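You operate a simulated robot arm through the tools that you are given. There is no shell and no other tool. Be economical: measure what you need, move in short steps, check, and stop when the job is done.

Carry out the task below with a simulated robot arm. There is one attempt and no reset: what you move stays moved.

TASK
Band the orange bundle that the yellow ring gauge won't pass.
Fine: try the gauge on all three, put it back, use the band named on the yellow card.

It is judged by the outcome, as a careful person would: the job done as asked, and still so three seconds after it is handed in. It fails if anything else is knocked over, pushed out of place, dropped, spilled or broken.

THE ROBOT
A 7-joint arm with a two-finger parallel gripper, fixed in place. Base frame: the origin is at the foot of the arm, x ahead of it, y to its left, z up. Lengths are in cm, angles in degrees, forces in N, time in s.
Its first joint turns from -66.0 to 66.0 degrees. Payload 2.6 kg.
Tool frame: the origin (TCP) lies between the finger pads and is the grasp point; the fingertips stand 3 cm ahead of it; z points along the fingers, y is the line along which they close. The gripper opens to 9.4 cm. The fingers are 2.8 cm wide and 1 cm thick; the gripper's body (5 by 9.6 cm) begins 5.5 cm behind the TCP.
Orientation is that of the tool frame in the base frame, as a unit quaternion [w, x, y, z]. With the fingers straight down and closing along the base's y, the tool's x points along the base's -x, its y along +y and its z along -z.

THE INTERFACE
- The arm moves only by the tool nudge_tool. Its argument "steps" is one flat list of numbers, 7 for each row, row after row: the shift along the base's x, y, z in cm, then the turn, a rotation vector about the base's x, y, z in degrees, then the opening, from 0 (shut) to 1 (fully open). In form: [dx, dy, dz, rx, ry, rz, jaw, dx, dy, dz, rx, ry, rz, jaw, ...]. A call has 1 to 10 rows; each row shifts and turns the commanded pose from where the row before left it. A row lasts 0.2 s, in which the tool goes at most 5 cm and 8.6 degrees; a call with a longer step from one row to the next is refused whole, and so is a gripper value outside its range. A pose out of reach is approached as far as the arm can. The call stops where the force on the tool passes 70 N (or 10 N more than at its start, if that is more) or the arm is blocked; 0.2 s more then pass. The fingers move at their own pace (about 7.2 cm/s each) and stop on an object; they squeeze with about 21 N. The grip force told is the motor's: it shows also when the fingers shut on nothing. Time passes only in rows, and 0.2 s behind the last, so rows that do not move let the fingers close. It gives the time, the measured TCP pose, the force on the tool (base axes), the opening and the grip force at its end, in the units of the frame above (readings bear some noise).
- Cameras (640 x 400 px; columns grow to the right, rows downward): "scene" is fixed at [3.86, 45.24, 56.58]; the picture's right is [-0.64, -0.77, 0.00], its down [-0.48, 0.39, -0.79] and it looks along [0.61, -0.50, -0.62] (base axes); focal length 214 px, centre (320, 200). "wrist" rides on the gripper at [-3.7, 0, -5.8] in the tool frame; the picture's right is [0.00, -1.00, 0.00], its down [0.97, 0.00, -0.24] and it looks along [0.24, 0.00, 0.97] (tool axes); focal length 218 px, centre (320, 200).
- get_image(camera): a new picture of that camera. No time passes.
- measure_at(camera, pixels): for up to 12 pixels [column, row] of the newest picture of that camera ("zoom" is the newest enlarged one), the place [x, y, z] in the base frame of the surface seen there, good to about 0.2 cm, but the place of the scene camera against the robot may be out by one fixed shift of up to 1.8 cm in any direction. No time passes.
- zoom(camera, box): a new picture of the part [left, top, right, bottom] of that camera's present view, enlarged. No time passes.
- job_done(): hands the job in; it is judged then, once.

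Work in short steps. Measure before you move; look again where a grasp or a placing could have gone wrong, and mend it. You have 80 turns and 34 pictures in all, the two below and enlarged ones among them. Open the gripper and draw the arm clear of the work before you hand the job in, unless the task says otherwise; then end with one line.

The tools are called after "Request:" by a JSON object that holds its "api" and its "payload". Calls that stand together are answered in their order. nudge_tool: Moves the arm, as the interface text tells. Its arguments: {"type":"object","properties":{"steps":{"type":"array"}},"required":["steps"]} The other tools are called the same way: get_image (camera) takes a picture; measure_at (camera, pixels) gives the place of the surface under pixels of a picture; zoom (camera, box) takes an enlarged picture of a part of a camera's view; job_done () hands the job in.

At the start:

```text
time: 0.0
position: [27.39, 11.19, 44.73]
orientation: [0.0, 0.001, 1.0, 0.001]
ft_force: [0.0, 0.0, 0.0]
width: 9.41
gripper_force: 0.0
```

scene: 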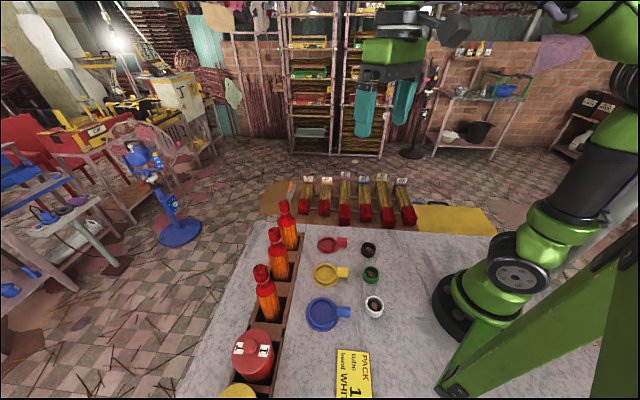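
wrist: 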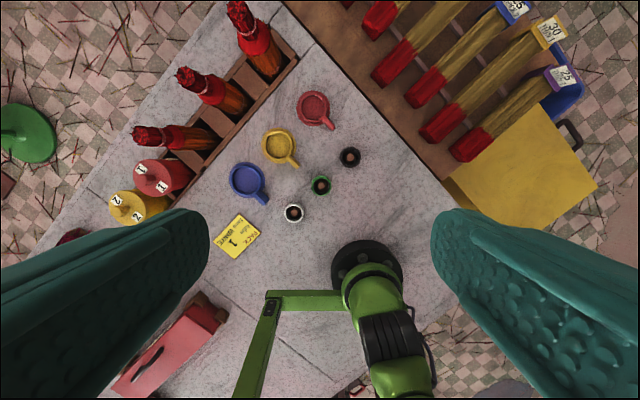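

The wrist view shows three orange bundles in a rack, three ring gauges, three bands and a yellow card near (235,237). I zoom in on both cameras to read the card and the details.

Request:
{"api": "zoom", "payload": {"camera": "wrist", "box": [100, 0, 400, 270]}}

Request:
{"api": "zoom", "payload": {"camera": "scene", "box": [220, 190, 420, 400]}}

```text
1.48 times, centred on (250, 135) of wrist
```

zoom: 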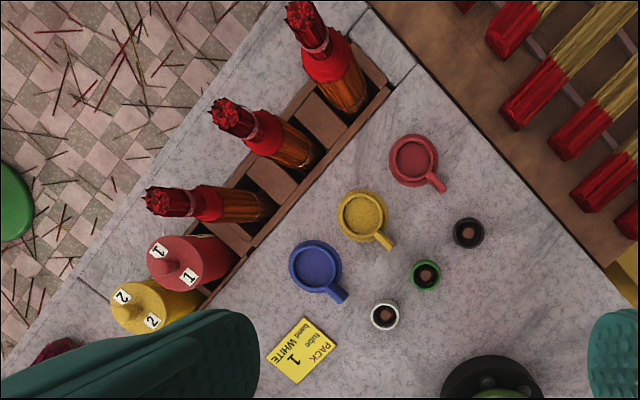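

```text
1.90 times, centred on (320, 295) of scene
```

zoom: 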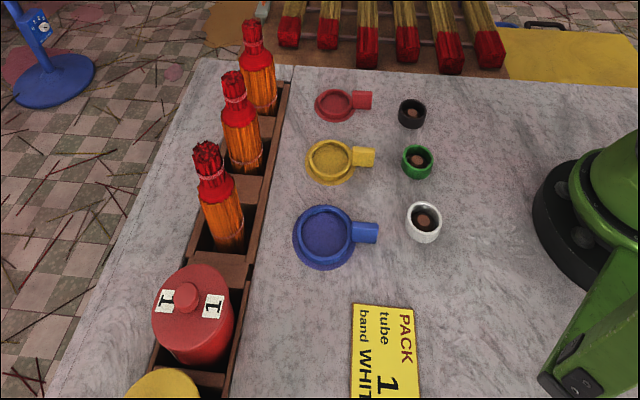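

The card reads "PACK tube 1, band WHITE". I measure the gauges, bands and bundles in the wrist picture.

Request:
{"api": "measure_at", "payload": {"camera": "wrist", "pixels": [[278, 146], [294, 163], [262, 146], [295, 146], [294, 212], [287, 212], [239, 8], [252, 40], [186, 78], [210, 92], [140, 135], [172, 137]]}}

Request:
{"api": "measure_at", "payload": {"camera": "scene", "pixels": [[284, 204], [275, 234], [261, 270], [290, 240], [325, 274], [342, 272], [374, 300], [374, 308], [320, 264], [272, 296], [281, 270], [325, 282]]}}

```text
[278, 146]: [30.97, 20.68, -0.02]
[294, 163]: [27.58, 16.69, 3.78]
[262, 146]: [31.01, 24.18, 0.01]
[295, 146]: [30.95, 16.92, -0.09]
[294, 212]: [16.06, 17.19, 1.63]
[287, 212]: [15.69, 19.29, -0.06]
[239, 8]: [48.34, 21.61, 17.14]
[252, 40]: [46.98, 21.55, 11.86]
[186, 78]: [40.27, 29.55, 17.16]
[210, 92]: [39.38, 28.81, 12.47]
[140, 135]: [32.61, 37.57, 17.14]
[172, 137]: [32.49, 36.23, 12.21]
```

```text
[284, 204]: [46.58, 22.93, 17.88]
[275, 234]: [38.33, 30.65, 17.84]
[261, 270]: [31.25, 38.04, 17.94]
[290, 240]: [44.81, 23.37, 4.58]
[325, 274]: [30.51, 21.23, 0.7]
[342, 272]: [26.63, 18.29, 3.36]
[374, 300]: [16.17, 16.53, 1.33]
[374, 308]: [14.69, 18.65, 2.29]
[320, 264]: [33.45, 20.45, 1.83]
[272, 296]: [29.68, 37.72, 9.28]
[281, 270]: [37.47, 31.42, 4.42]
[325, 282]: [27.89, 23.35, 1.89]
```

The gauge is around (31, 20.7) with its handle pointing to (27.5, 17), and bundle tops are at z≈17. I move above the gauges for a closer look.

Request:
{"api": "nudge_tool", "payload": {"steps": [1.2, 1.6, -4, 0, 0, 0, 1, 1.2, 1.6, -4, 0, 0, 0, 1, 1.2, 1.6, -4, 0, 0, 0, 1, 1.2, 1.6, -4, 0, 0, 0, 1, 0, 0, -2, 0, 0, 0, 1]}}

Request:
{"api": "get_image", "payload": {"camera": "wrist"}}

```text
time: 1.2
position: [32.27, 17.64, 26.64]
orientation: [0.0, 0.001, 1.0, 0.001]
ft_force: [-0.6, 0.3, -0.5]
width: 9.39
gripper_force: 0.1
```

```text
29 pictures are left
```

wrist: 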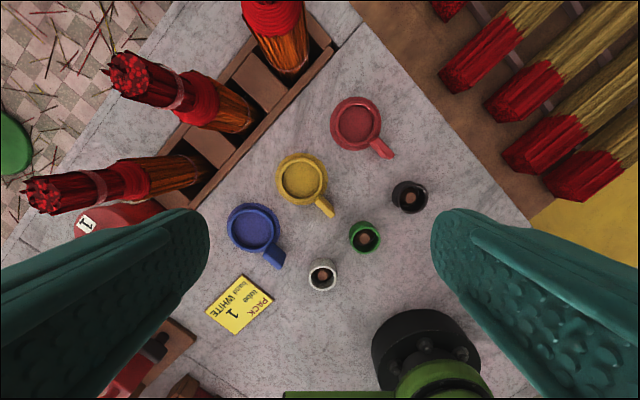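

Request:
{"api": "zoom", "payload": {"camera": "wrist", "box": [210, 90, 450, 300]}}

Request:
{"api": "measure_at", "payload": {"camera": "wrist", "pixels": [[301, 180], [279, 180], [326, 181], [301, 156], [301, 205], [326, 208], [321, 203], [323, 276], [312, 276], [335, 276], [323, 263], [345, 180]]}}

```text
1.90 times, centred on (330, 195) of wrist
```

zoom: 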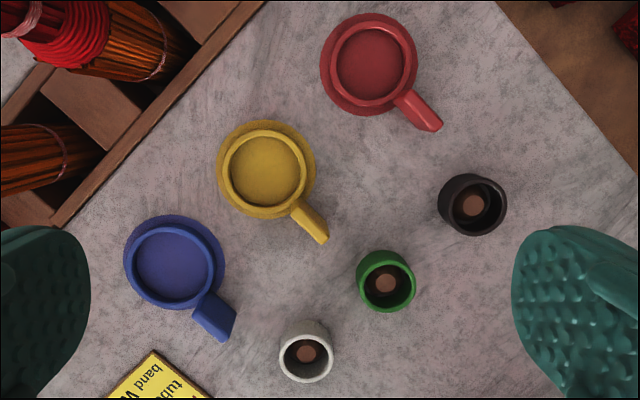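

```text
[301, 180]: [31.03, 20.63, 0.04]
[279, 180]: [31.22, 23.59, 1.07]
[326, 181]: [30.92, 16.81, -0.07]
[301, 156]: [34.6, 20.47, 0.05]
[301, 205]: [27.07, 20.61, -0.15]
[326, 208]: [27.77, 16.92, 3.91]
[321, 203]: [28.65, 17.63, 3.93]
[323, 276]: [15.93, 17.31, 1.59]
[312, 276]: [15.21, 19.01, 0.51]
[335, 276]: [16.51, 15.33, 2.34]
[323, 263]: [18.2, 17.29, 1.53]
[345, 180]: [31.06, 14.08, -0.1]
```

Request:
{"api": "measure_at", "payload": {"camera": "zoom", "pixels": [[228, 170], [300, 170], [264, 135], [264, 205], [310, 222], [320, 234], [296, 208], [285, 345], [329, 345], [306, 330], [306, 378], [308, 354]]}}

Request:
{"api": "measure_at", "payload": {"camera": "zoom", "pixels": [[322, 222], [303, 228], [328, 235], [318, 243], [250, 128], [236, 200], [297, 190], [255, 210], [225, 155], [284, 360], [328, 362], [306, 336]]}}

Request:
{"api": "zoom", "payload": {"camera": "scene", "box": [290, 225, 400, 335]}}

Request:
{"api": "zoom", "payload": {"camera": "scene", "box": [240, 190, 320, 330]}}

```text
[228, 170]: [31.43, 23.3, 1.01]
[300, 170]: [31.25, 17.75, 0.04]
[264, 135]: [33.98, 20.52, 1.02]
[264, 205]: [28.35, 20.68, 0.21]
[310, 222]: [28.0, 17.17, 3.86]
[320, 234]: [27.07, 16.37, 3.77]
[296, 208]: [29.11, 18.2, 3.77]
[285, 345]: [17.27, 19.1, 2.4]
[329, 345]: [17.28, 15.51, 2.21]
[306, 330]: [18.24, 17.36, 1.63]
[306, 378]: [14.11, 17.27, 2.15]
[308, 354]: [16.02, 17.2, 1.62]
```

```text
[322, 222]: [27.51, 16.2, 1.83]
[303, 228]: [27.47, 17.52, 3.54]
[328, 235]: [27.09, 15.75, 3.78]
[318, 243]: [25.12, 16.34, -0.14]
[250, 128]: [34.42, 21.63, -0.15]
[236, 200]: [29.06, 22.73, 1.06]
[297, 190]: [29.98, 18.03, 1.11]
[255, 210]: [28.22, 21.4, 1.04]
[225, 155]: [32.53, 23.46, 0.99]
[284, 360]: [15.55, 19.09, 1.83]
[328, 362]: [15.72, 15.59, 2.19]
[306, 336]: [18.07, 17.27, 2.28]
```

```text
3.64 times, centred on (345, 280) of scene
```

zoom: 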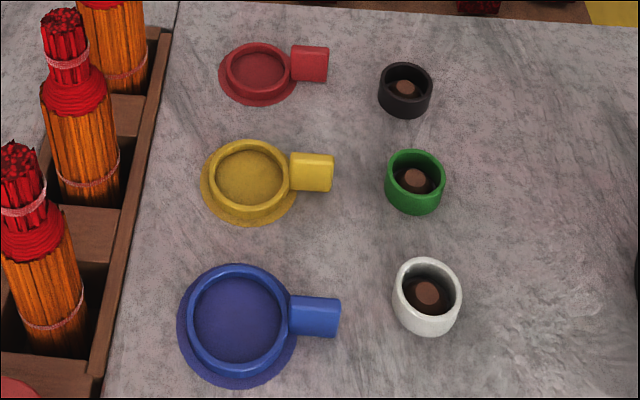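

```text
2.86 times, centred on (280, 260) of scene
```

zoom: 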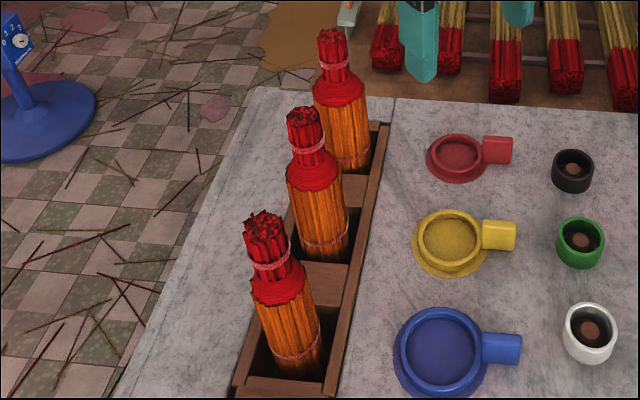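

Ring and handle geometry is clear (ring centre ≈(31.1,20.65), handle up to z≈3.8, pointing at -132° from the ring). Next I look at the bundles from above to get their axes.

Request:
{"api": "nudge_tool", "payload": {"steps": [0, 0, 4.0, 0, 0, 0, 1, 2.3, 3, 1.4, 0, 0, 0, 1, 2.3, 3, 0, 0, 0, 0, 1, 2.3, 3, 0, 0, 0, 0, 1, 2.3, 3, 0, 0, 0, 0, 1, 0, 0, 0, 0, 0, 0, 1]}}

Request:
{"api": "zoom", "payload": {"camera": "wrist", "box": [200, 80, 440, 320]}}

```text
time: 2.6
position: [41.48, 29.51, 31.98]
orientation: [-0.001, 0.001, 1.0, 0.002]
ft_force: [-0.1, -0.6, 0.2]
width: 9.42
gripper_force: 0.1
```

```text
1.67 times, centred on (320, 200) of wrist
```

zoom: 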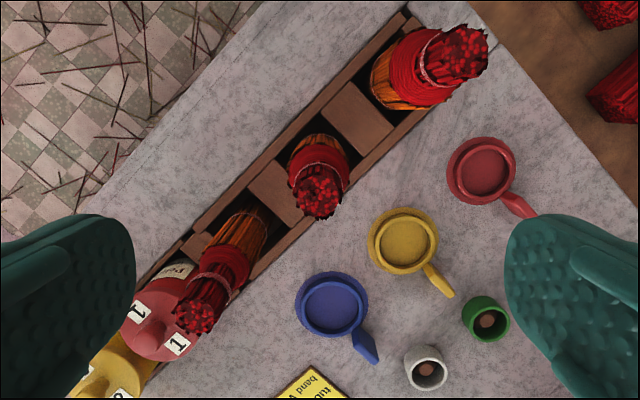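

Request:
{"api": "measure_at", "payload": {"camera": "zoom", "pixels": [[319, 194], [297, 190], [340, 190], [320, 172], [320, 213], [467, 52], [446, 52], [484, 48], [466, 32], [197, 316], [178, 316], [214, 316]]}}

Request:
{"api": "measure_at", "payload": {"camera": "zoom", "pixels": [[462, 74], [197, 298], [197, 333], [291, 165], [348, 160], [320, 145], [395, 55], [420, 95], [440, 100], [205, 255], [248, 270], [225, 245]]}}

```text
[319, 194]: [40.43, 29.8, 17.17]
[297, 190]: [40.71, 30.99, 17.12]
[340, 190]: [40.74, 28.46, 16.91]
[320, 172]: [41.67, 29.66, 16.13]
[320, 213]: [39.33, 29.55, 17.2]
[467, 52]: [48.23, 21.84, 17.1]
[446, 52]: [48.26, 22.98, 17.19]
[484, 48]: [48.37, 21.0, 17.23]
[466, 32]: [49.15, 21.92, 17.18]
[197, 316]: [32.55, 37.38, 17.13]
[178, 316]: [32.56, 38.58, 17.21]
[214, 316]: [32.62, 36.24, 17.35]
```

```text
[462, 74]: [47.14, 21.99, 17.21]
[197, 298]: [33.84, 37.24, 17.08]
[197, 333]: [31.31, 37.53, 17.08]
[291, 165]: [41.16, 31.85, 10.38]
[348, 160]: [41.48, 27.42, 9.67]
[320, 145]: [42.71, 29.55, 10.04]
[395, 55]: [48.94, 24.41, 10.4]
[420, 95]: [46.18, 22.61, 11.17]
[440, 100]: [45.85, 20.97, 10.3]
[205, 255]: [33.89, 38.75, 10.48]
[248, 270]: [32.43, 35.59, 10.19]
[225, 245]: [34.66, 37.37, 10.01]
```

Bundle axes: right (48.2,21.95), middle (40.5,29.7), left (32.6,37.4), tops at z≈17.2. I move over the yellow gauge handle, turning the tool 45° so that the fingers close across the handle.

Request:
{"api": "nudge_tool", "payload": {"steps": [-2.3, -2.05, 0, 0, 0, 7.5, 0.5, -2.3, -2.05, 0, 0, 0, 7.5, 0.5, -2.3, -2.05, 0, 0, 0, 7.5, 0.5, -2.3, -2.05, 0, 0, 0, 7.5, 0.5, -2.3, -2.05, 0, 0, 0, 7.5, 0.5, -2.3, -2.05, 0, 0, 0, 7.5, 0.5, 0, 0, -5, 0, 0, 0, 0.5, 0, 0, -5, 0, 0, 0, 0.5, 0, 0, -5, 0, 0, 0, 0.5, 0, 0, -5, 0, 0, 0, 0.5]}}

Request:
{"api": "get_image", "payload": {"camera": "wrist"}}

```text
time: 4.8
position: [27.54, 17.12, 12.18]
orientation: [0.001, -0.383, 0.924, 0.001]
ft_force: [-0.4, -0.2, -0.1]
width: 4.73
gripper_force: 0.1
```

```text
24 pictures are left
```

wrist: 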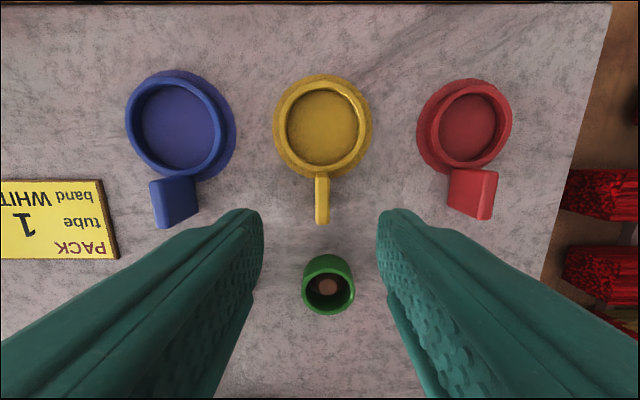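

The handle lies at column 322 between the fingers (262 and 378), so it is aligned. I measure the ring and handle exactly.

Request:
{"api": "measure_at", "payload": {"camera": "wrist", "pixels": [[322, 180], [322, 200], [322, 220], [322, 172], [322, 86], [281, 126], [363, 126], [322, 125], [322, 232], [368, 140], [322, 164], [327, 287]]}}

```text
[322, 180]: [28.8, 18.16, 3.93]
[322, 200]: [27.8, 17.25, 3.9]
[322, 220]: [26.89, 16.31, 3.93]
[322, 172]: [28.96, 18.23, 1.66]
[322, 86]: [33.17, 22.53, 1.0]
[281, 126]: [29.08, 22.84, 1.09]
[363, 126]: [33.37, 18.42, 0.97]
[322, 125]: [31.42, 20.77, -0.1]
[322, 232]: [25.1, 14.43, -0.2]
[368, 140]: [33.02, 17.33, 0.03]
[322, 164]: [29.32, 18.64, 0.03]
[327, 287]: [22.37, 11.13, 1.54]
```

Request:
{"api": "nudge_tool", "payload": {"steps": [0.2, 0.15, -3, 0, 0, 0, 0.5, 0, 0, -3, 0, 0, 0, 0.5, 0, 0, -2.6, 0, 0, 0, 0.5, 0, 0, 0, 0, 0, 0, 0.5, 0, 0, 0, 0, 0, 0, 0, 0, 0, 0, 0, 0, 0, 0, 0, 0, 0, 0, 0, 0, 0]}}

```text
time: 6.4
position: [27.82, 17.36, 3.48]
orientation: [-0.001, -0.383, 0.924, 0.001]
ft_force: [0.3, -0.6, 0.0]
width: 1.35
gripper_force: 21.5
```

Handle held (1.35 cm). I lift straight up and look at the ring in the hand.

Request:
{"api": "nudge_tool", "payload": {"steps": [0, 0, 1, 0, 0, 0, 0, 0, 0, 2, 0, 0, 0, 0, 0, 0, 4, 0, 0, 0, 0, 0, 0, 4, 0, 0, 0, 0, 0, 0, 4, 0, 0, 0, 0, 0, 0, 4, 0, 0, 0, 0, 0, 0, 2, 0, 0, 0, 0, 0, 0, 0, 0, 0, 0, 0]}}

Request:
{"api": "get_image", "payload": {"camera": "wrist"}}

```text
time: 8.2
position: [27.72, 17.37, 24.57]
orientation: [-0.002, -0.383, 0.924, 0.0]
ft_force: [0.8, -0.3, -0.6]
width: 1.38
gripper_force: 21.3
```

```text
23 pictures are left
```

wrist: 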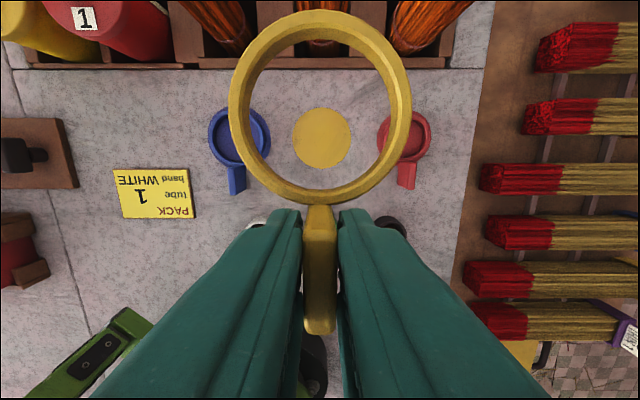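

The ring is held level, and its yellow home disc is at (322,138). I measure ring points and the disc.

Request:
{"api": "measure_at", "payload": {"camera": "wrist", "pixels": [[239, 107], [402, 107], [320, 22], [320, 196], [249, 107], [392, 107], [320, 188], [322, 138], [294, 138], [350, 138], [322, 109], [322, 166]]}}

```text
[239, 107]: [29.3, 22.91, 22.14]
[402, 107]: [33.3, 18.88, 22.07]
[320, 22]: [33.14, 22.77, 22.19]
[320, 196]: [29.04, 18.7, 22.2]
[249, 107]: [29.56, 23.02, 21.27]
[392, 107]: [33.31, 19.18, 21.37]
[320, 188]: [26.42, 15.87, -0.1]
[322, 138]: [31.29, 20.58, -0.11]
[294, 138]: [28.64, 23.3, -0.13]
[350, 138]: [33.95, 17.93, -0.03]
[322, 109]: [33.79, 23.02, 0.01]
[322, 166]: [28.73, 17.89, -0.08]
```

Ring centre offset from TCP is (3.47, 3.43); home disc centre (31.28, 20.55). I go over the right bundle (TCP 44.73, 18.52).

Request:
{"api": "nudge_tool", "payload": {"steps": [3.4, 0.23, 0, 0, 0, 0, 0, 3.4, 0.23, 0, 0, 0, 0, 0, 3.4, 0.23, 0, 0, 0, 0, 0, 3.4, 0.23, 0, 0, 0, 0, 0, 3.4, 0.23, 0, 0, 0, 0, 0, 0, 0, 0, 0, 0, 0, 0, 0, 0, -1, 0, 0, 0, 0, 0, 0, 0, 0, 0, 0, 0]}}

Request:
{"api": "get_image", "payload": {"camera": "wrist"}}

```text
time: 10.0
position: [44.79, 18.55, 23.48]
orientation: [0.0, -0.382, 0.924, 0.001]
ft_force: [-0.2, 0.1, -0.7]
width: 1.36
gripper_force: 20.7
```

```text
22 pictures are left
```

wrist: 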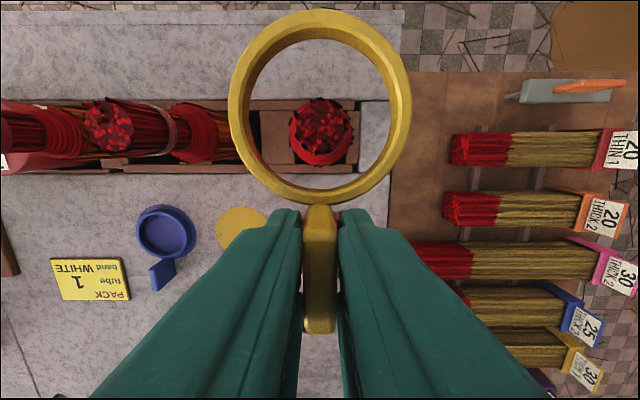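

The head is centred at column 322 below the ring; I check its centre and body coordinates.

Request:
{"api": "measure_at", "payload": {"camera": "wrist", "pixels": [[322, 125], [300, 125], [346, 125], [322, 102], [322, 148], [293, 135], [352, 135], [322, 163]]}}

```text
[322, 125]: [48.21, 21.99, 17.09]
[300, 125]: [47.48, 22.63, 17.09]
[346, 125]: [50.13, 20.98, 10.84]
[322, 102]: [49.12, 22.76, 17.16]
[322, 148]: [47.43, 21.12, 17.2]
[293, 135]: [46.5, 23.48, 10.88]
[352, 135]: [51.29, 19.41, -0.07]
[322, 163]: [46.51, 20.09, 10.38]
```

Well centred. I lower the ring over the head down to just above the shoulder.

Request:
{"api": "nudge_tool", "payload": {"steps": [0, 0, -2, 0, 0, 0, 0, 0, 0, -2, 0, 0, 0, 0, 0, 0, -2, 0, 0, 0, 0, 0, 0, -2, 0, 0, 0, 0, 0, 0, -0.5, 0, 0, 0, 0, 0, 0, -0.5, 0, 0, 0, 0]}}

Request:
{"api": "nudge_tool", "payload": {"steps": [0, 0, -0.4, 0, 0, 0, 0, 0, 0, -0.4, 0, 0, 0, 0, 0, 0, 0, 0, 0, 0, 0]}}

Request:
{"api": "get_image", "payload": {"camera": "wrist"}}

```text
time: 11.4
position: [44.68, 18.63, 14.28]
orientation: [0.0, -0.382, 0.924, 0.001]
ft_force: [-0.4, 0.3, 0.0]
width: 1.39
gripper_force: 20.9
```

```text
time: 12.2
position: [44.73, 18.57, 13.71]
orientation: [0.0, -0.382, 0.924, 0.001]
ft_force: [0.4, -0.3, -1.0]
width: 1.4
gripper_force: 21.2
```

```text
21 pictures are left
```

wrist: 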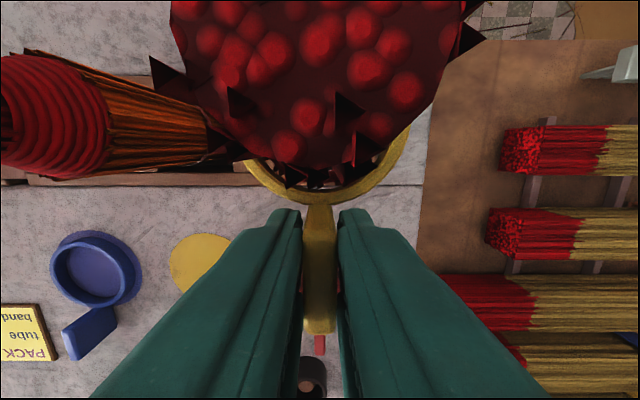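

No force so far with ring bottom at ≈10.2. I continue down slowly.

Request:
{"api": "nudge_tool", "payload": {"steps": [0, 0, -0.3, 0, 0, 0, 0, 0, 0, -0.3, 0, 0, 0, 0, 0, 0, 0, 0, 0, 0, 0]}}

Request:
{"api": "nudge_tool", "payload": {"steps": [0, 0, -0.3, 0, 0, 0, 0, 0, 0, -0.3, 0, 0, 0, 0, 0, 0, 0, 0, 0, 0, 0]}}

Request:
{"api": "nudge_tool", "payload": {"steps": [0, 0, -0.3, 0, 0, 0, 0, 0, 0, -0.3, 0, 0, 0, 0, 0, 0, 0, 0, 0, 0, 0]}}

Request:
{"api": "zoom", "payload": {"camera": "scene", "box": [240, 180, 360, 300]}}

```text
time: 13.0
position: [44.77, 18.56, 13.16]
orientation: [0.001, -0.382, 0.924, 0.001]
ft_force: [-3.8, -2.7, 15.4]
width: 1.42
gripper_force: 21.0
```

```text
time: 13.8
position: [44.72, 18.59, 12.39]
orientation: [0.001, -0.382, 0.924, 0.001]
ft_force: [-2.5, -3.8, 13.6]
width: 1.4
gripper_force: 20.8
```

```text
time: 14.6
position: [44.79, 18.67, 11.9]
orientation: [0.001, -0.383, 0.924, 0.002]
ft_force: [-2.0, -2.5, 10.9]
width: 1.4
gripper_force: 20.5
```

```text
3.33 times, centred on (300, 240) of scene
```

zoom: 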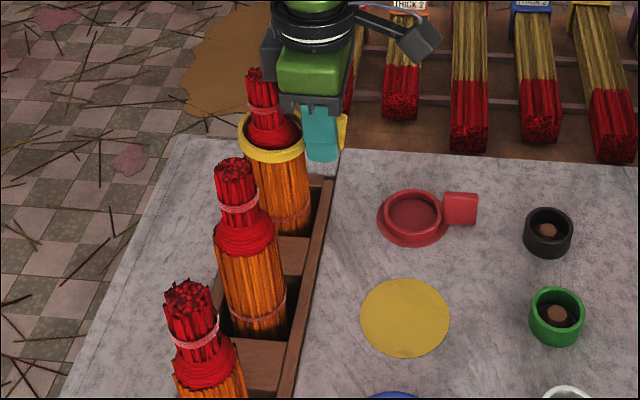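

Force stayed near 10–15 N while moving down; the ring could have tilted or slid in the grip, so I check in the wrist view.

Request:
{"api": "get_image", "payload": {"camera": "wrist"}}

```text
19 pictures are left
```

wrist: 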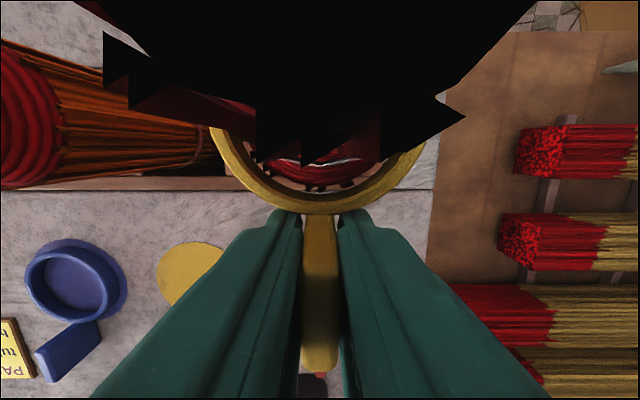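

Request:
{"api": "measure_at", "payload": {"camera": "wrist", "pixels": [[320, 208], [230, 160], [412, 160], [320, 240], [320, 300], [320, 340]]}}

```text
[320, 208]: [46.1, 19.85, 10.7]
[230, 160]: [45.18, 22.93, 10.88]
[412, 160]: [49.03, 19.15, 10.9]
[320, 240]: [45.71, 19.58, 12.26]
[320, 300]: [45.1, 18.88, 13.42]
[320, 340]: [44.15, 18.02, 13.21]
```

The ring slid up 1.3 cm in the grip and stands at z≈10.8 top: it is stopped on the right bundle's shoulder. I raise it and check the bundle and the grip.

Request:
{"api": "nudge_tool", "payload": {"steps": [0, 0, 0.5, 0, 0, 0, 0, 0, 0, 1, 0, 0, 0, 0, 0, 0, 2, 0, 0, 0, 0, 0, 0, 2, 0, 0, 0, 0, 0, 0, 3, 0, 0, 0, 0, 0, 0, 3, 0, 0, 0, 0, 0, 0, 0, 0, 0, 0, 0]}}

Request:
{"api": "get_image", "payload": {"camera": "wrist"}}

```text
time: 16.2
position: [44.8, 18.83, 23.44]
orientation: [0.0, -0.383, 0.924, 0.001]
ft_force: [0.9, -0.3, -0.9]
width: 1.35
gripper_force: 20.8
```

```text
18 pictures are left
```

wrist: 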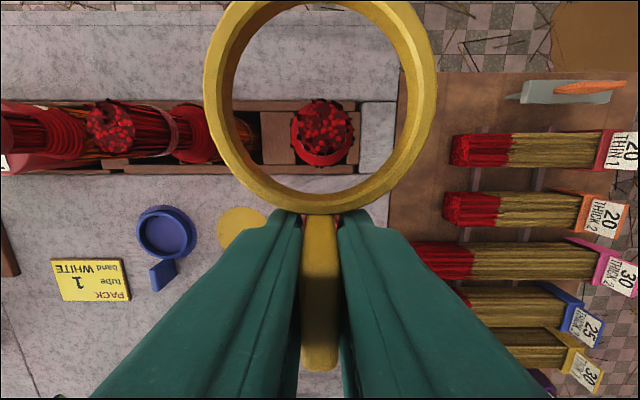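

Request:
{"api": "measure_at", "payload": {"camera": "wrist", "pixels": [[213, 95], [430, 95], [320, 204], [320, 5], [323, 130], [320, 330], [110, 127], [200, 150]]}}

```text
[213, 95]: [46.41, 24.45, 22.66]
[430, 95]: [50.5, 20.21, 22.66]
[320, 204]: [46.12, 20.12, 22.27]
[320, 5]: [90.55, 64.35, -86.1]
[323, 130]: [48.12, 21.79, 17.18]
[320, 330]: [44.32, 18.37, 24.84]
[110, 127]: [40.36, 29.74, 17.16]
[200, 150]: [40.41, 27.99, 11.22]
```

Request:
{"api": "measure_at", "payload": {"camera": "wrist", "pixels": [[244, 30], [398, 30], [232, 150], [410, 150], [265, 190], [376, 190], [213, 110], [428, 110], [320, 260], [320, 300], [320, 350], [320, 365]]}}

```text
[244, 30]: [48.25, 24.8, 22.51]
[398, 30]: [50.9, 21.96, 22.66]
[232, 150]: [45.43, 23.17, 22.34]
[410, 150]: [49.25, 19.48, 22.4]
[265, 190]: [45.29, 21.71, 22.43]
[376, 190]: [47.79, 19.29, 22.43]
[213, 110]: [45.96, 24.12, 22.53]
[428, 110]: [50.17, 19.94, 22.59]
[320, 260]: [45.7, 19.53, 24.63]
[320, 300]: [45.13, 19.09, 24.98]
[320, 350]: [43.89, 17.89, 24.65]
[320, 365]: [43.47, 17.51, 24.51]
```

Tilt is only ≈2–3°, so the grip is still good. I move along the row to the middle bundle.

Request:
{"api": "nudge_tool", "payload": {"steps": [-1.55, 1.55, 0, 0, 0, 0, 0, -1.55, 1.55, 0, 0, 0, 0, 0, -1.55, 1.55, 0, 0, 0, 0, 0, -1.55, 1.55, 0, 0, 0, 0, 0, -1.55, 1.55, 0, 0, 0, 0, 0, 0, 0, 0, 0, 0, 0, 0]}}

Request:
{"api": "get_image", "payload": {"camera": "wrist"}}

```text
time: 17.6
position: [36.98, 26.42, 23.24]
orientation: [-0.001, -0.382, 0.924, 0.001]
ft_force: [0.1, -0.2, -1.4]
width: 1.41
gripper_force: 20.8
```

```text
17 pictures are left
```

wrist: 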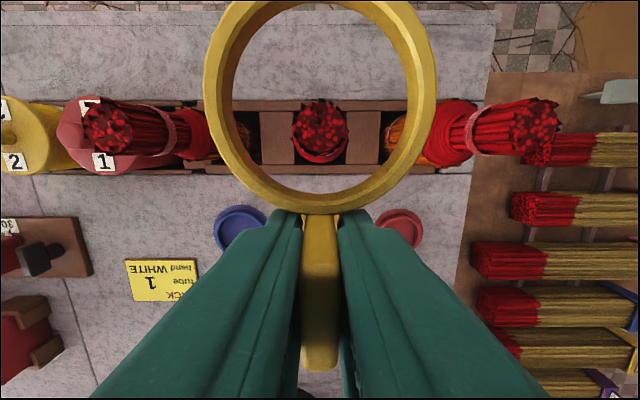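

Head at (320,127), same alignment as before. I lower the ring over the middle bundle.

Request:
{"api": "nudge_tool", "payload": {"steps": [0, 0, -2.5, 0, 0, 0, 0, 0, 0, -2.5, 0, 0, 0, 0, 0, 0, -2.5, 0, 0, 0, 0, 0, 0, -2, 0, 0, 0, 0, 0, 0, -0.5, 0, 0, 0, 0, 0, 0, -0.3, 0, 0, 0, 0, 0, 0, -0.3, 0, 0, 0, 0, 0, 0, 0, 0, 0, 0, 0]}}

Request:
{"api": "nudge_tool", "payload": {"steps": [0, 0, -0.3, 0, 0, 0, 0, 0, 0, -0.3, 0, 0, 0, 0, 0, 0, 0, 0, 0, 0, 0]}}

```text
time: 19.4
position: [36.94, 26.41, 12.57]
orientation: [0.0, -0.381, 0.924, 0.0]
ft_force: [-0.4, 0.2, -0.3]
width: 1.39
gripper_force: 21.3
```

```text
time: 20.2
position: [36.93, 26.3, 12.08]
orientation: [-0.001, -0.383, 0.924, 0.0]
ft_force: [0.1, -0.1, -0.9]
width: 1.4
gripper_force: 21.2
```

Request:
{"api": "nudge_tool", "payload": {"steps": [0, 0, -0.25, 0, 0, 0, 0, 0, 0, -0.25, 0, 0, 0, 0, 0, 0, 0, 0, 0, 0, 0]}}

Request:
{"api": "nudge_tool", "payload": {"steps": [0, 0, -0.25, 0, 0, 0, 0, 0, 0, -0.25, 0, 0, 0, 0, 0, 0, 0, 0, 0, 0, 0]}}

Request:
{"api": "zoom", "payload": {"camera": "scene", "box": [230, 190, 350, 310]}}

```text
time: 21.0
position: [37.01, 26.37, 11.63]
orientation: [0.0, -0.382, 0.924, 0.0]
ft_force: [-0.8, 0.7, -1.5]
width: 1.39
gripper_force: 20.7
```

```text
time: 21.8
position: [37.17, 26.51, 11.45]
orientation: [0.004, -0.382, 0.924, 0.002]
ft_force: [-7.4, -5.8, 39.0]
width: 1.41
gripper_force: 20.6
```

```text
3.33 times, centred on (290, 250) of scene
```

zoom: 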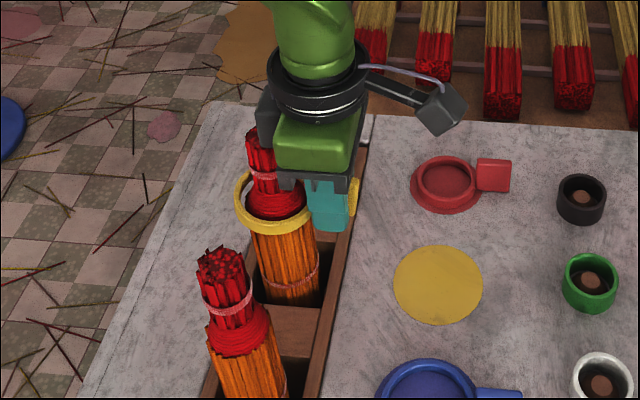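

The 39 N step comes when the camera housing (TCP+5.8) reaches the head top, not from the ring, which slid up in the grip. I raise, go back home and regrip the gauge lower in the fingers for more depth.

Request:
{"api": "nudge_tool", "payload": {"steps": [0, 0, 0.5, 0, 0, 0, 0, 0, 0, 1.5, 0, 0, 0, 0, 0, 0, 2.5, 0, 0, 0, 0, 0, 0, 2.5, 0, 0, 0, 0, 0, 0, 2.5, 0, 0, 0, 0, 0, 0, 2.5, 0, 0, 0, 0, 0, 0, 0, 0, 0, 0, 0]}}

Request:
{"api": "get_image", "payload": {"camera": "wrist"}}

```text
time: 23.4
position: [37.02, 26.39, 23.29]
orientation: [0.0, -0.381, 0.924, 0.001]
ft_force: [0.4, -0.5, -1.0]
width: 1.37
gripper_force: 21.2
```

```text
15 pictures are left
```

wrist: 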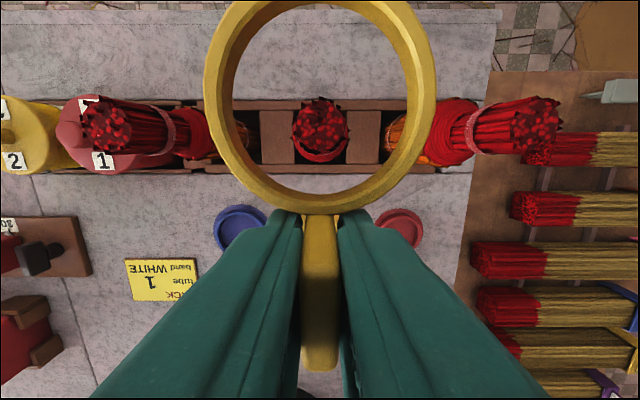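

Ring and bundle are unchanged, so the middle bundle let the ring in freely so far. I carry the gauge back above its home disc.

Request:
{"api": "nudge_tool", "payload": {"steps": [-3.05, -3.03, 0, 0, 0, 0, 0, -3.05, -3.03, 0, 0, 0, 0, 0, -3.05, -3.03, 0, 0, 0, 0, 0, 0, 0, -4, 0, 0, 0, 0, 0, 0, -4, 0, 0, 0, 0, 0, 0, -4, 0, 0, 0, 0, 0, 0, 0, 0, 0, 0, 0]}}

Request:
{"api": "get_image", "payload": {"camera": "wrist"}}

```text
time: 25.0
position: [27.71, 17.13, 11.26]
orientation: [0.001, -0.381, 0.924, 0.001]
ft_force: [-0.2, 0.5, -0.2]
width: 1.39
gripper_force: 20.5
```

```text
14 pictures are left
```

wrist: 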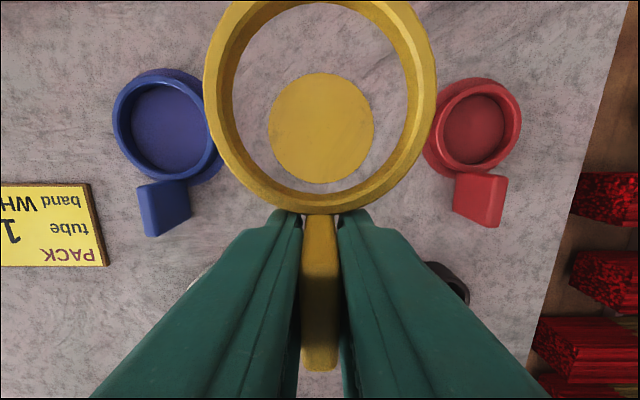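

The disc is centred at column 321 under the ring. I lower until the fingertips are just off the table, then ease the grip so the gauge slides down between the fingers onto its disc.

Request:
{"api": "nudge_tool", "payload": {"steps": [0.1, 0.1, -3, 0, 0, 0, 0, 0, 0, -3, 0, 0, 0, 0, 0, 0, -1.5, 0, 0, 0, 0, 0, 0, -0.6, 0, 0, 0, 0, 0, 0, 0, 0, 0, 0, 0, 0, 0, 0, 0, 0, 0, 0.158, 0, 0, 0, 0, 0, 0, 0.17, 0, 0, 0, 0, 0, 0, 0.2]}}

Request:
{"api": "nudge_tool", "payload": {"steps": [0, 0, 0, 0, 0, 0, 0.4, 0, 0, 1.05, 0, 0, 0, 0.4, 0, 0, 0, 0, 0, 0, 0.4]}}

Request:
{"api": "get_image", "payload": {"camera": "wrist"}}

```text
time: 26.8
position: [27.92, 17.39, 3.23]
orientation: [-0.001, -0.382, 0.924, 0.001]
ft_force: [-0.3, 0.1, 0.6]
width: 1.87
gripper_force: 0.1
```

```text
time: 27.6
position: [27.93, 17.26, 4.11]
orientation: [-0.001, -0.383, 0.924, 0.0]
ft_force: [-0.1, -0.6, 0.4]
width: 3.78
gripper_force: 0.1
```

```text
13 pictures are left
```

wrist: 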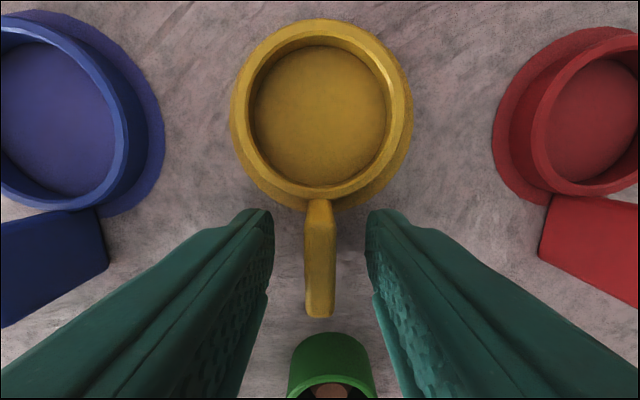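

The gauge sits flat on its disc. I regrip higher on the handle (ring 4.15 cm below TCP) and lift.

Request:
{"api": "nudge_tool", "payload": {"steps": [0, 0, 0, 0, 0, 0, 0, 0, 0, 0, 0, 0, 0, 0, 0, 0, 0, 0, 0, 0, 0, 0, 0, 1, 0, 0, 0, 0, 0, 0, 3, 0, 0, 0, 0, 0, 0, 4, 0, 0, 0, 0, 0, 0, 4, 0, 0, 0, 0, 0, 0, 4, 0, 0, 0, 0, 0, 0, 4.5, 0, 0, 0, 0, 0, 0, 0, 0, 0, 0, 0]}}

Request:
{"api": "nudge_tool", "payload": {"steps": [0.25, 3.3, 0, 0, 0, 0, 0, 0.25, 3.3, 0, 0, 0, 0, 0, 0.25, 3.3, 0, 0, 0, 0, 0, 0.3, 3.4, 0, 0, 0, 0, 0, 0.3, 3.4, 0, 0, 0, 0, 0, 0, 0, 0, 0, 0, 0, 0, 0, 0, 0, 0, 0, 0, 0]}}

Request:
{"api": "get_image", "payload": {"camera": "wrist"}}

```text
time: 29.8
position: [28.04, 17.26, 24.69]
orientation: [0.0, -0.382, 0.924, 0.001]
ft_force: [-0.5, -0.3, -0.3]
width: 1.41
gripper_force: 21.4
```

```text
time: 31.4
position: [29.38, 33.98, 24.27]
orientation: [0.0, -0.382, 0.924, 0.001]
ft_force: [-0.1, 0.3, -0.3]
width: 1.4
gripper_force: 21.0
```

```text
12 pictures are left
```

wrist: 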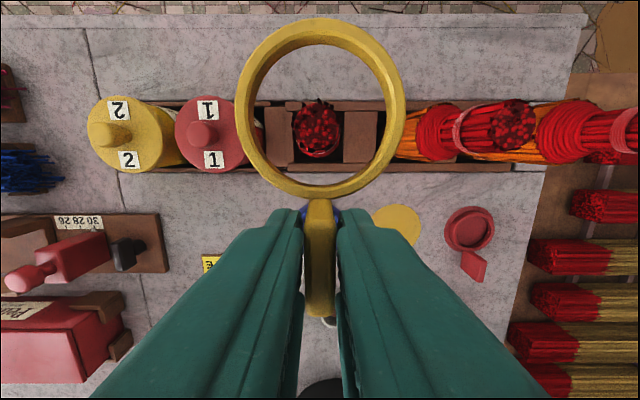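

Request:
{"api": "measure_at", "payload": {"camera": "wrist", "pixels": [[317, 128], [296, 125], [340, 125], [317, 106], [317, 150], [242, 107], [397, 107], [320, 28], [320, 190]]}}

```text
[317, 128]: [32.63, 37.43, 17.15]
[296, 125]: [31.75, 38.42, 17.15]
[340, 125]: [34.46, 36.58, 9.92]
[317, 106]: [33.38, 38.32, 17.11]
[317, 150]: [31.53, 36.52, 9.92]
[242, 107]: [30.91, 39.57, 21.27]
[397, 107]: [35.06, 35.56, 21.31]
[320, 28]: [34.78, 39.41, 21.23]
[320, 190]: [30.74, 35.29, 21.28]
```

Ring centre ≈(32.85,37.45), head (32.6,37.45). I correct by -0.2 in x and lower over the left bundle.

Request:
{"api": "nudge_tool", "payload": {"steps": [-0.2, 0, -2, 0, 0, 0, 0, 0, 0, -2.5, 0, 0, 0, 0, 0, 0, -2.5, 0, 0, 0, 0, 0, 0, -1.7, 0, 0, 0, 0, 0, 0, -0.5, 0, 0, 0, 0, 0, 0, -0.5, 0, 0, 0, 0, 0, 0, 0, 0, 0, 0, 0]}}

Request:
{"api": "nudge_tool", "payload": {"steps": [0, 0, -0.3, 0, 0, 0, 0, 0, 0, -0.3, 0, 0, 0, 0, 0, 0, -0.3, 0, 0, 0, 0, 0, 0, 0, 0, 0, 0, 0]}}

Request:
{"api": "nudge_tool", "payload": {"steps": [0, 0, -0.3, 0, 0, 0, 0, 0, 0, -0.3, 0, 0, 0, 0, 0, 0, -0.3, 0, 0, 0, 0, 0, 0, 0, 0, 0, 0, 0]}}

```text
time: 33.0
position: [28.98, 33.93, 14.91]
orientation: [0.0, -0.382, 0.924, 0.002]
ft_force: [-0.5, 0.5, -0.5]
width: 1.38
gripper_force: 20.9
```

```text
time: 34.0
position: [29.12, 34.03, 14.15]
orientation: [0.0, -0.382, 0.924, 0.001]
ft_force: [-0.2, -0.4, -0.9]
width: 1.36
gripper_force: 20.8
```

```text
time: 35.0
position: [29.09, 34.11, 13.18]
orientation: [-0.001, -0.382, 0.924, 0.0]
ft_force: [-0.3, 0.4, -0.9]
width: 1.38
gripper_force: 21.1
```

Ring bottom is at ≈9.1 with no force, already below where the right one stopped. A bit lower to be sure.

Request:
{"api": "nudge_tool", "payload": {"steps": [0, 0, -0.3, 0, 0, 0, 0, 0, 0, -0.3, 0, 0, 0, 0, 0, 0, -0.3, 0, 0, 0, 0, 0, 0, -0.2, 0, 0, 0, 0, 0, 0, 0, 0, 0, 0, 0]}}

Request:
{"api": "zoom", "payload": {"camera": "scene", "box": [220, 210, 340, 330]}}

```text
time: 36.2
position: [29.15, 34.0, 11.96]
orientation: [-0.001, -0.381, 0.924, 0.001]
ft_force: [0.1, -0.1, -0.3]
width: 1.37
gripper_force: 20.6
```

```text
3.33 times, centred on (280, 270) of scene
```

zoom: 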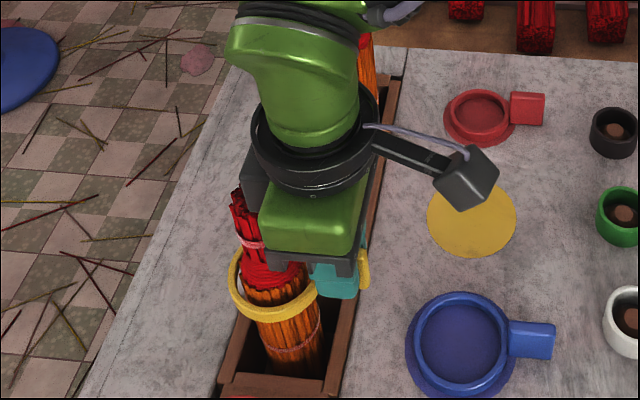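

The left bundle passes (ring is down on the orange body, no force). I lift and repeat the middle bundle with this deeper grip.

Request:
{"api": "nudge_tool", "payload": {"steps": [0, 0, 1, 0, 0, 0, 0, 0, 0, 2.5, 0, 0, 0, 0, 0, 0, 2.5, 0, 0, 0, 0, 0, 0, 3, 0, 0, 0, 0, 0, 0, 3, 0, 0, 0, 0, 0, 0, 0, 0, 0, 0, 0]}}

Request:
{"api": "nudge_tool", "payload": {"steps": [2.6, -2.6, 0, 0, 0, 0, 0, 2.6, -2.6, 0, 0, 0, 0, 0, 2.65, -2.5, 0, 0, 0, 0, 0, 0, 0, 0, 0, 0, 0, 0, 0, 0, 0, 0, 0, 0, 0]}}

```text
time: 37.6
position: [28.99, 33.95, 24.17]
orientation: [0.0, -0.382, 0.924, 0.001]
ft_force: [0.2, -0.9, -0.4]
width: 1.36
gripper_force: 21.2
```

```text
time: 38.8
position: [36.85, 26.42, 23.93]
orientation: [0.0, -0.382, 0.924, 0.001]
ft_force: [1.1, 0.1, 0.1]
width: 1.38
gripper_force: 21.3
```

Request:
{"api": "nudge_tool", "payload": {"steps": [0.05, -0.05, -2, 0, 0, 0, 0, 0, 0, -2.5, 0, 0, 0, 0, 0, 0, -2.5, 0, 0, 0, 0, 0, 0, -1.5, 0, 0, 0, 0, 0, 0, -0.5, 0, 0, 0, 0, 0, 0, -0.5, 0, 0, 0, 0, 0, 0, 0, 0, 0, 0, 0]}}

Request:
{"api": "nudge_tool", "payload": {"steps": [0, 0, -0.3, 0, 0, 0, 0, 0, 0, -0.3, 0, 0, 0, 0, 0, 0, -0.3, 0, 0, 0, 0, 0, 0, -0.3, 0, 0, 0, 0, 0, 0, 0, 0, 0, 0, 0]}}

Request:
{"api": "nudge_tool", "payload": {"steps": [0, 0, -0.3, 0, 0, 0, 0, 0, 0, -0.3, 0, 0, 0, 0, 0, 0, -0.3, 0, 0, 0, 0, 0, 0, -0.2, 0, 0, 0, 0, 0, 0, 0, 0, 0, 0, 0]}}

```text
time: 40.4
position: [37.03, 26.2, 14.55]
orientation: [0.0, -0.382, 0.924, 0.001]
ft_force: [-0.1, 1.1, 0.1]
width: 1.39
gripper_force: 20.9
```

```text
time: 41.6
position: [36.99, 26.46, 13.17]
orientation: [-0.001, -0.382, 0.924, 0.0]
ft_force: [0.6, 0.1, -0.4]
width: 1.36
gripper_force: 21.2
```

```text
time: 42.8
position: [37.02, 26.33, 12.21]
orientation: [0.0, -0.382, 0.924, 0.001]
ft_force: [0.9, -0.3, -0.5]
width: 1.37
gripper_force: 20.7
```

The middle one passes too (ring bottom ≈8.1, no force), so the right bundle is the one. I lift and return the gauge to its disc by exactly reversing the moves.

Request:
{"api": "nudge_tool", "payload": {"steps": [0, 0, 1, 0, 0, 0, 0, 0, 0, 2.5, 0, 0, 0, 0, 0, 0, 2.5, 0, 0, 0, 0, 0, 0, 3, 0, 0, 0, 0, 0, 0, 3, 0, 0, 0, 0, -3, -3, 0, 0, 0, 0, 0, -3, -3, 0, 0, 0, 0, 0, -3.05, -2.95, 0, 0, 0, 0, 0, 0, 0, 0, 0, 0, 0, 0]}}

Request:
{"api": "nudge_tool", "payload": {"steps": [0, 0, -4, 0, 0, 0, 0, 0, 0, -4, 0, 0, 0, 0, 0, 0, -4, 0, 0, 0, 0, 0, 0, -4, 0, 0, 0, 0, 0, 0, 0, 0, 0, 0, 0]}}

Request:
{"api": "get_image", "payload": {"camera": "wrist"}}

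```text
time: 44.8
position: [27.96, 17.42, 24.1]
orientation: [0.001, -0.382, 0.924, 0.001]
ft_force: [0.0, -0.2, -1.1]
width: 1.38
gripper_force: 21.2
```

```text
time: 46.0
position: [28.23, 17.35, 7.91]
orientation: [0.0, -0.381, 0.924, 0.001]
ft_force: [0.5, -1.3, -1.1]
width: 1.39
gripper_force: 21.1
```

```text
10 pictures are left
```

wrist: 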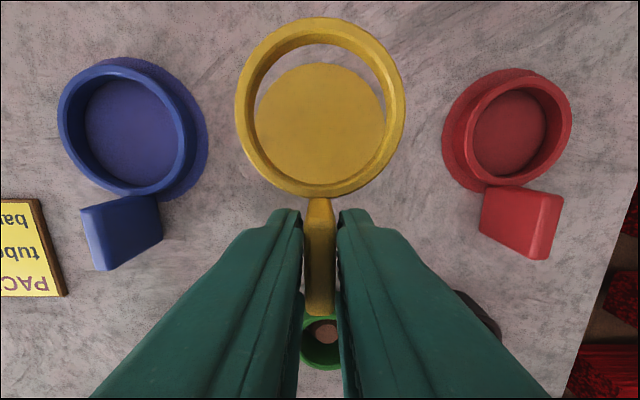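

Request:
{"api": "nudge_tool", "payload": {"steps": [0, 0, -2, 0, 0, 0, 0, 0, 0, -1, 0, 0, 0, 0, 0, 0, -0.5, 0, 0, 0, 0, 0, 0, -0.2, 0, 0, 0, 0, 0, 0, -0.15, 0, 0, 0, 0, 0, 0, 0, 0, 0, 0, 0]}}

```text
time: 47.4
position: [27.96, 17.32, 4.12]
orientation: [0.0, -0.383, 0.924, 0.001]
ft_force: [-0.1, 0.2, -1.0]
width: 1.39
gripper_force: 21.1
```

Practically down; a last 0.15 cm, then I release and rise.

Request:
{"api": "nudge_tool", "payload": {"steps": [0, 0, -0.15, 0, 0, 0, 0, 0, 0, 0, 0, 0, 0, 0, 0, 0, 0, 0, 0, 0, 0.2, 0, 0, 0, 0, 0, 0, 0.4, 0, 0, 0, 0, 0, 0, 0.4, 0, 0, 2, 0, 0, 0, 0.4, 0, 0, 4, 0, 0, 0, 0.4, 0, 0, 4, 0, 0, 0, 0.4, 0, 0, 0, 0, 0, 0, 0.4]}}

Request:
{"api": "get_image", "payload": {"camera": "wrist"}}

```text
time: 49.4
position: [27.95, 17.35, 14.23]
orientation: [-0.001, -0.383, 0.924, 0.001]
ft_force: [0.0, 0.2, -0.5]
width: 3.77
gripper_force: 0.0
```

```text
9 pictures are left
```

wrist: 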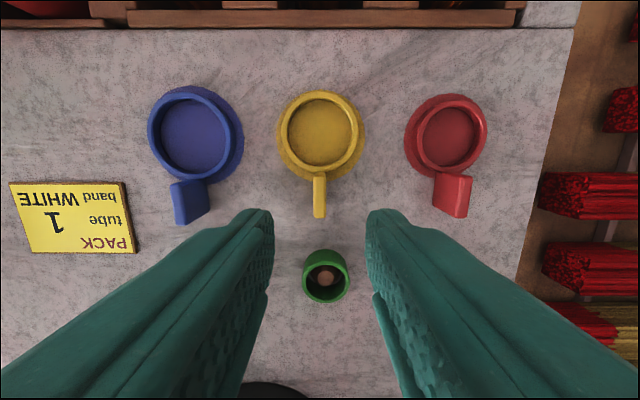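

The gauge is back on its disc. Now I go over the white band at ≈(16.05,17.25), opening to about 6 cm.

Request:
{"api": "nudge_tool", "payload": {"steps": [-3, 0, 0, 0, 0, 0, 0.64, -3, 0, 0, 0, 0, 0, 0.64, -3, 0, 0, 0, 0, 0, 0.64, -2.9, -0.1, 0, 0, 0, 0, 0.64, 0, 0, -3, 0, 0, 0, 0.64, 0, 0, 0, 0, 0, 0, 0.64]}}

Request:
{"api": "get_image", "payload": {"camera": "wrist"}}

```text
time: 50.8
position: [16.02, 17.4, 11.28]
orientation: [0.0, -0.382, 0.924, 0.001]
ft_force: [-0.6, 1.0, 0.0]
width: 6.05
gripper_force: 0.1
```

```text
8 pictures are left
```

wrist: 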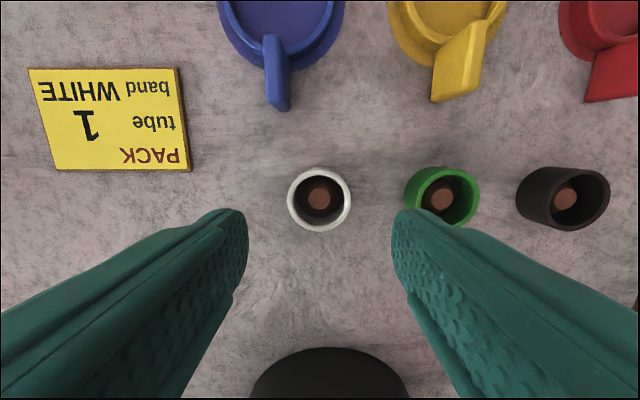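

Request:
{"api": "measure_at", "payload": {"camera": "wrist", "pixels": [[319, 198], [291, 198], [347, 198], [319, 171], [319, 227], [301, 190], [338, 190], [319, 178], [319, 213], [419, 190], [330, 360]]}}

```text
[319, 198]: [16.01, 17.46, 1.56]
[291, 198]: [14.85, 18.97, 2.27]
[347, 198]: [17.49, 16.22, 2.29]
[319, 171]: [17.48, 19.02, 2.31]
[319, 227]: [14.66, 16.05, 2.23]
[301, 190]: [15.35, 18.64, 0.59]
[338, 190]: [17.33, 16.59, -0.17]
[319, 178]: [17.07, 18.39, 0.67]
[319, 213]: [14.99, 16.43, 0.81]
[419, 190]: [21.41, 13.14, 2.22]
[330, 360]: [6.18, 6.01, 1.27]
```

Band centre ≈(16.1,17.55), top z 2.3. I correct slightly, lower and grip.

Request:
{"api": "nudge_tool", "payload": {"steps": [0.08, 0.12, -3, 0, 0, 0, 0.64, 0, 0, -3, 0, 0, 0, 0.64, 0, 0, -1.9, 0, 0, 0, 0.64, 0, 0, 0, 0, 0, 0, 0.64, 0, 0, 0, 0, 0, 0, 0.3, 0, 0, 0, 0, 0, 0, 0.3, 0, 0, 0, 0, 0, 0, 0.3, 0, 0, 0, 0, 0, 0, 0.3]}}

```text
time: 52.6
position: [15.93, 17.29, 3.32]
orientation: [0.0, -0.382, 0.924, 0.001]
ft_force: [0.1, 0.2, -0.6]
width: 4.54
gripper_force: 21.5
```

Gripped at 4.54 cm. I lift and look.

Request:
{"api": "nudge_tool", "payload": {"steps": [0, 0, 1, 0, 0, 0, 0.3, 0, 0, 2, 0, 0, 0, 0.3, 0, 0, 4, 0, 0, 0, 0.3, 0, 0, 4, 0, 0, 0, 0.3, 0, 0, 4, 0, 0, 0, 0.3, 0, 0, 4, 0, 0, 0, 0.3, 0, 0, 2, 0, 0, 0, 0.3, 0, 0, 0, 0, 0, 0, 0.3]}}

Request:
{"api": "get_image", "payload": {"camera": "wrist"}}

```text
time: 54.4
position: [16.05, 17.38, 24.36]
orientation: [0.0, -0.383, 0.924, 0.001]
ft_force: [-0.6, -0.5, 0.4]
width: 4.56
gripper_force: 21.1
```

```text
7 pictures are left
```

wrist: 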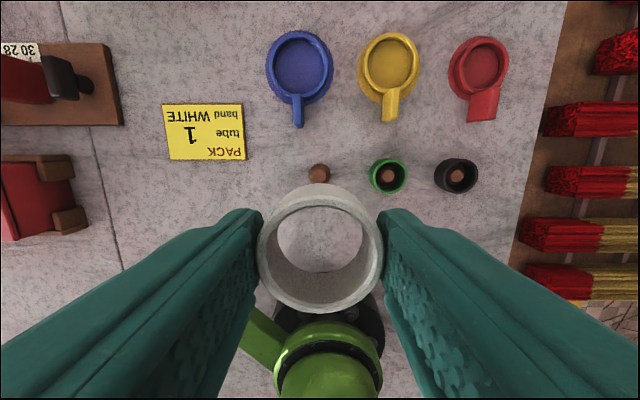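

Request:
{"api": "measure_at", "payload": {"camera": "wrist", "pixels": [[266, 248], [375, 248], [320, 191], [320, 306], [277, 248], [365, 248], [320, 203], [320, 297]]}}

```text
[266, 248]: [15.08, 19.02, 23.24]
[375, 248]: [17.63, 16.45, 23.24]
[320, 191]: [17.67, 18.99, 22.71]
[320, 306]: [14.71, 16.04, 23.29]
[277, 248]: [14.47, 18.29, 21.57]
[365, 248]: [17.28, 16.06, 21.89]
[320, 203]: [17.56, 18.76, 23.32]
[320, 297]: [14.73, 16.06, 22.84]
```

Band is held straight; its centre is ≈(0.1,0.12) from TCP, bottom ≈3.4 below. I carry it over the right bundle.

Request:
{"api": "nudge_tool", "payload": {"steps": [4, 0.55, 0, 0, 0, 0, 0.3, 4, 0.55, 0, 0, 0, 0, 0.3, 4, 0.55, 0, 0, 0, 0, 0.3, 4, 0.55, 0, 0, 0, 0, 0.3, 4, 0.55, 0, 0, 0, 0, 0.3, 4, 0.55, 0, 0, 0, 0, 0.3, 4, 0.55, 0, 0, 0, 0, 0.3, 4.05, 0.55, 0, 0, 0, 0, 0.3, 0, 0, 0, 0, 0, 0, 0.3, 0, 0, 0, 0, 0, 0, 0.3]}}

Request:
{"api": "get_image", "payload": {"camera": "wrist"}}

```text
time: 56.6
position: [48.28, 21.75, 24.19]
orientation: [0.0, -0.383, 0.924, 0.001]
ft_force: [0.4, -0.5, 0.1]
width: 4.53
gripper_force: 20.4
```

```text
6 pictures are left
```

wrist: 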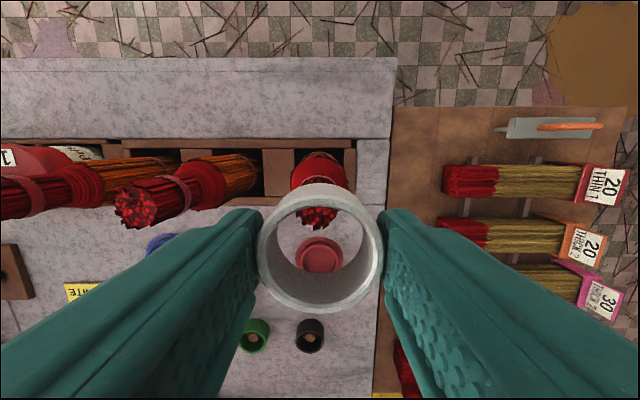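

Request:
{"api": "measure_at", "payload": {"camera": "wrist", "pixels": [[319, 213], [319, 225], [300, 215], [338, 215], [319, 229], [266, 248], [375, 248], [320, 191], [320, 306], [320, 203]]}}

```text
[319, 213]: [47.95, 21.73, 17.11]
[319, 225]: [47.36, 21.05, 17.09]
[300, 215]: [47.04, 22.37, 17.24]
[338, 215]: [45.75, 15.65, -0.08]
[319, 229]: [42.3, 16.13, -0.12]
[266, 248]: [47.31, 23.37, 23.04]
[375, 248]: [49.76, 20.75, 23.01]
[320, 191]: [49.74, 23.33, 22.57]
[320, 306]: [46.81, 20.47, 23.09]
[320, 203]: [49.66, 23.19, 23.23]
```

Head and band centres agree within 0.1 cm. I lower the band over the head.

Request:
{"api": "nudge_tool", "payload": {"steps": [-0.07, 0.07, -1.5, 0, 0, 0, 0.3, 0, 0, -1.5, 0, 0, 0, 0.3, 0, 0, -0.7, 0, 0, 0, 0.3, 0, 0, -0.7, 0, 0, 0, 0.3, 0, 0, -0.7, 0, 0, 0, 0.3, 0, 0, -0.7, 0, 0, 0, 0.3, 0, 0, 0, 0, 0, 0, 0.3]}}

Request:
{"api": "nudge_tool", "payload": {"steps": [0, 0, -0.4, 0, 0, 0, 0.3, 0, 0, -0.4, 0, 0, 0, 0.3, 0, 0, -0.4, 0, 0, 0, 0.3, 0, 0, 0, 0, 0, 0, 0.3]}}

```text
time: 58.2
position: [48.01, 21.86, 18.59]
orientation: [0.0, -0.382, 0.924, 0.001]
ft_force: [-0.8, 0.6, -0.9]
width: 4.54
gripper_force: 21.6
```

```text
time: 59.2
position: [48.02, 21.92, 17.39]
orientation: [-0.001, -0.381, 0.925, 0.001]
ft_force: [0.6, -0.1, -0.7]
width: 4.57
gripper_force: 21.3
```

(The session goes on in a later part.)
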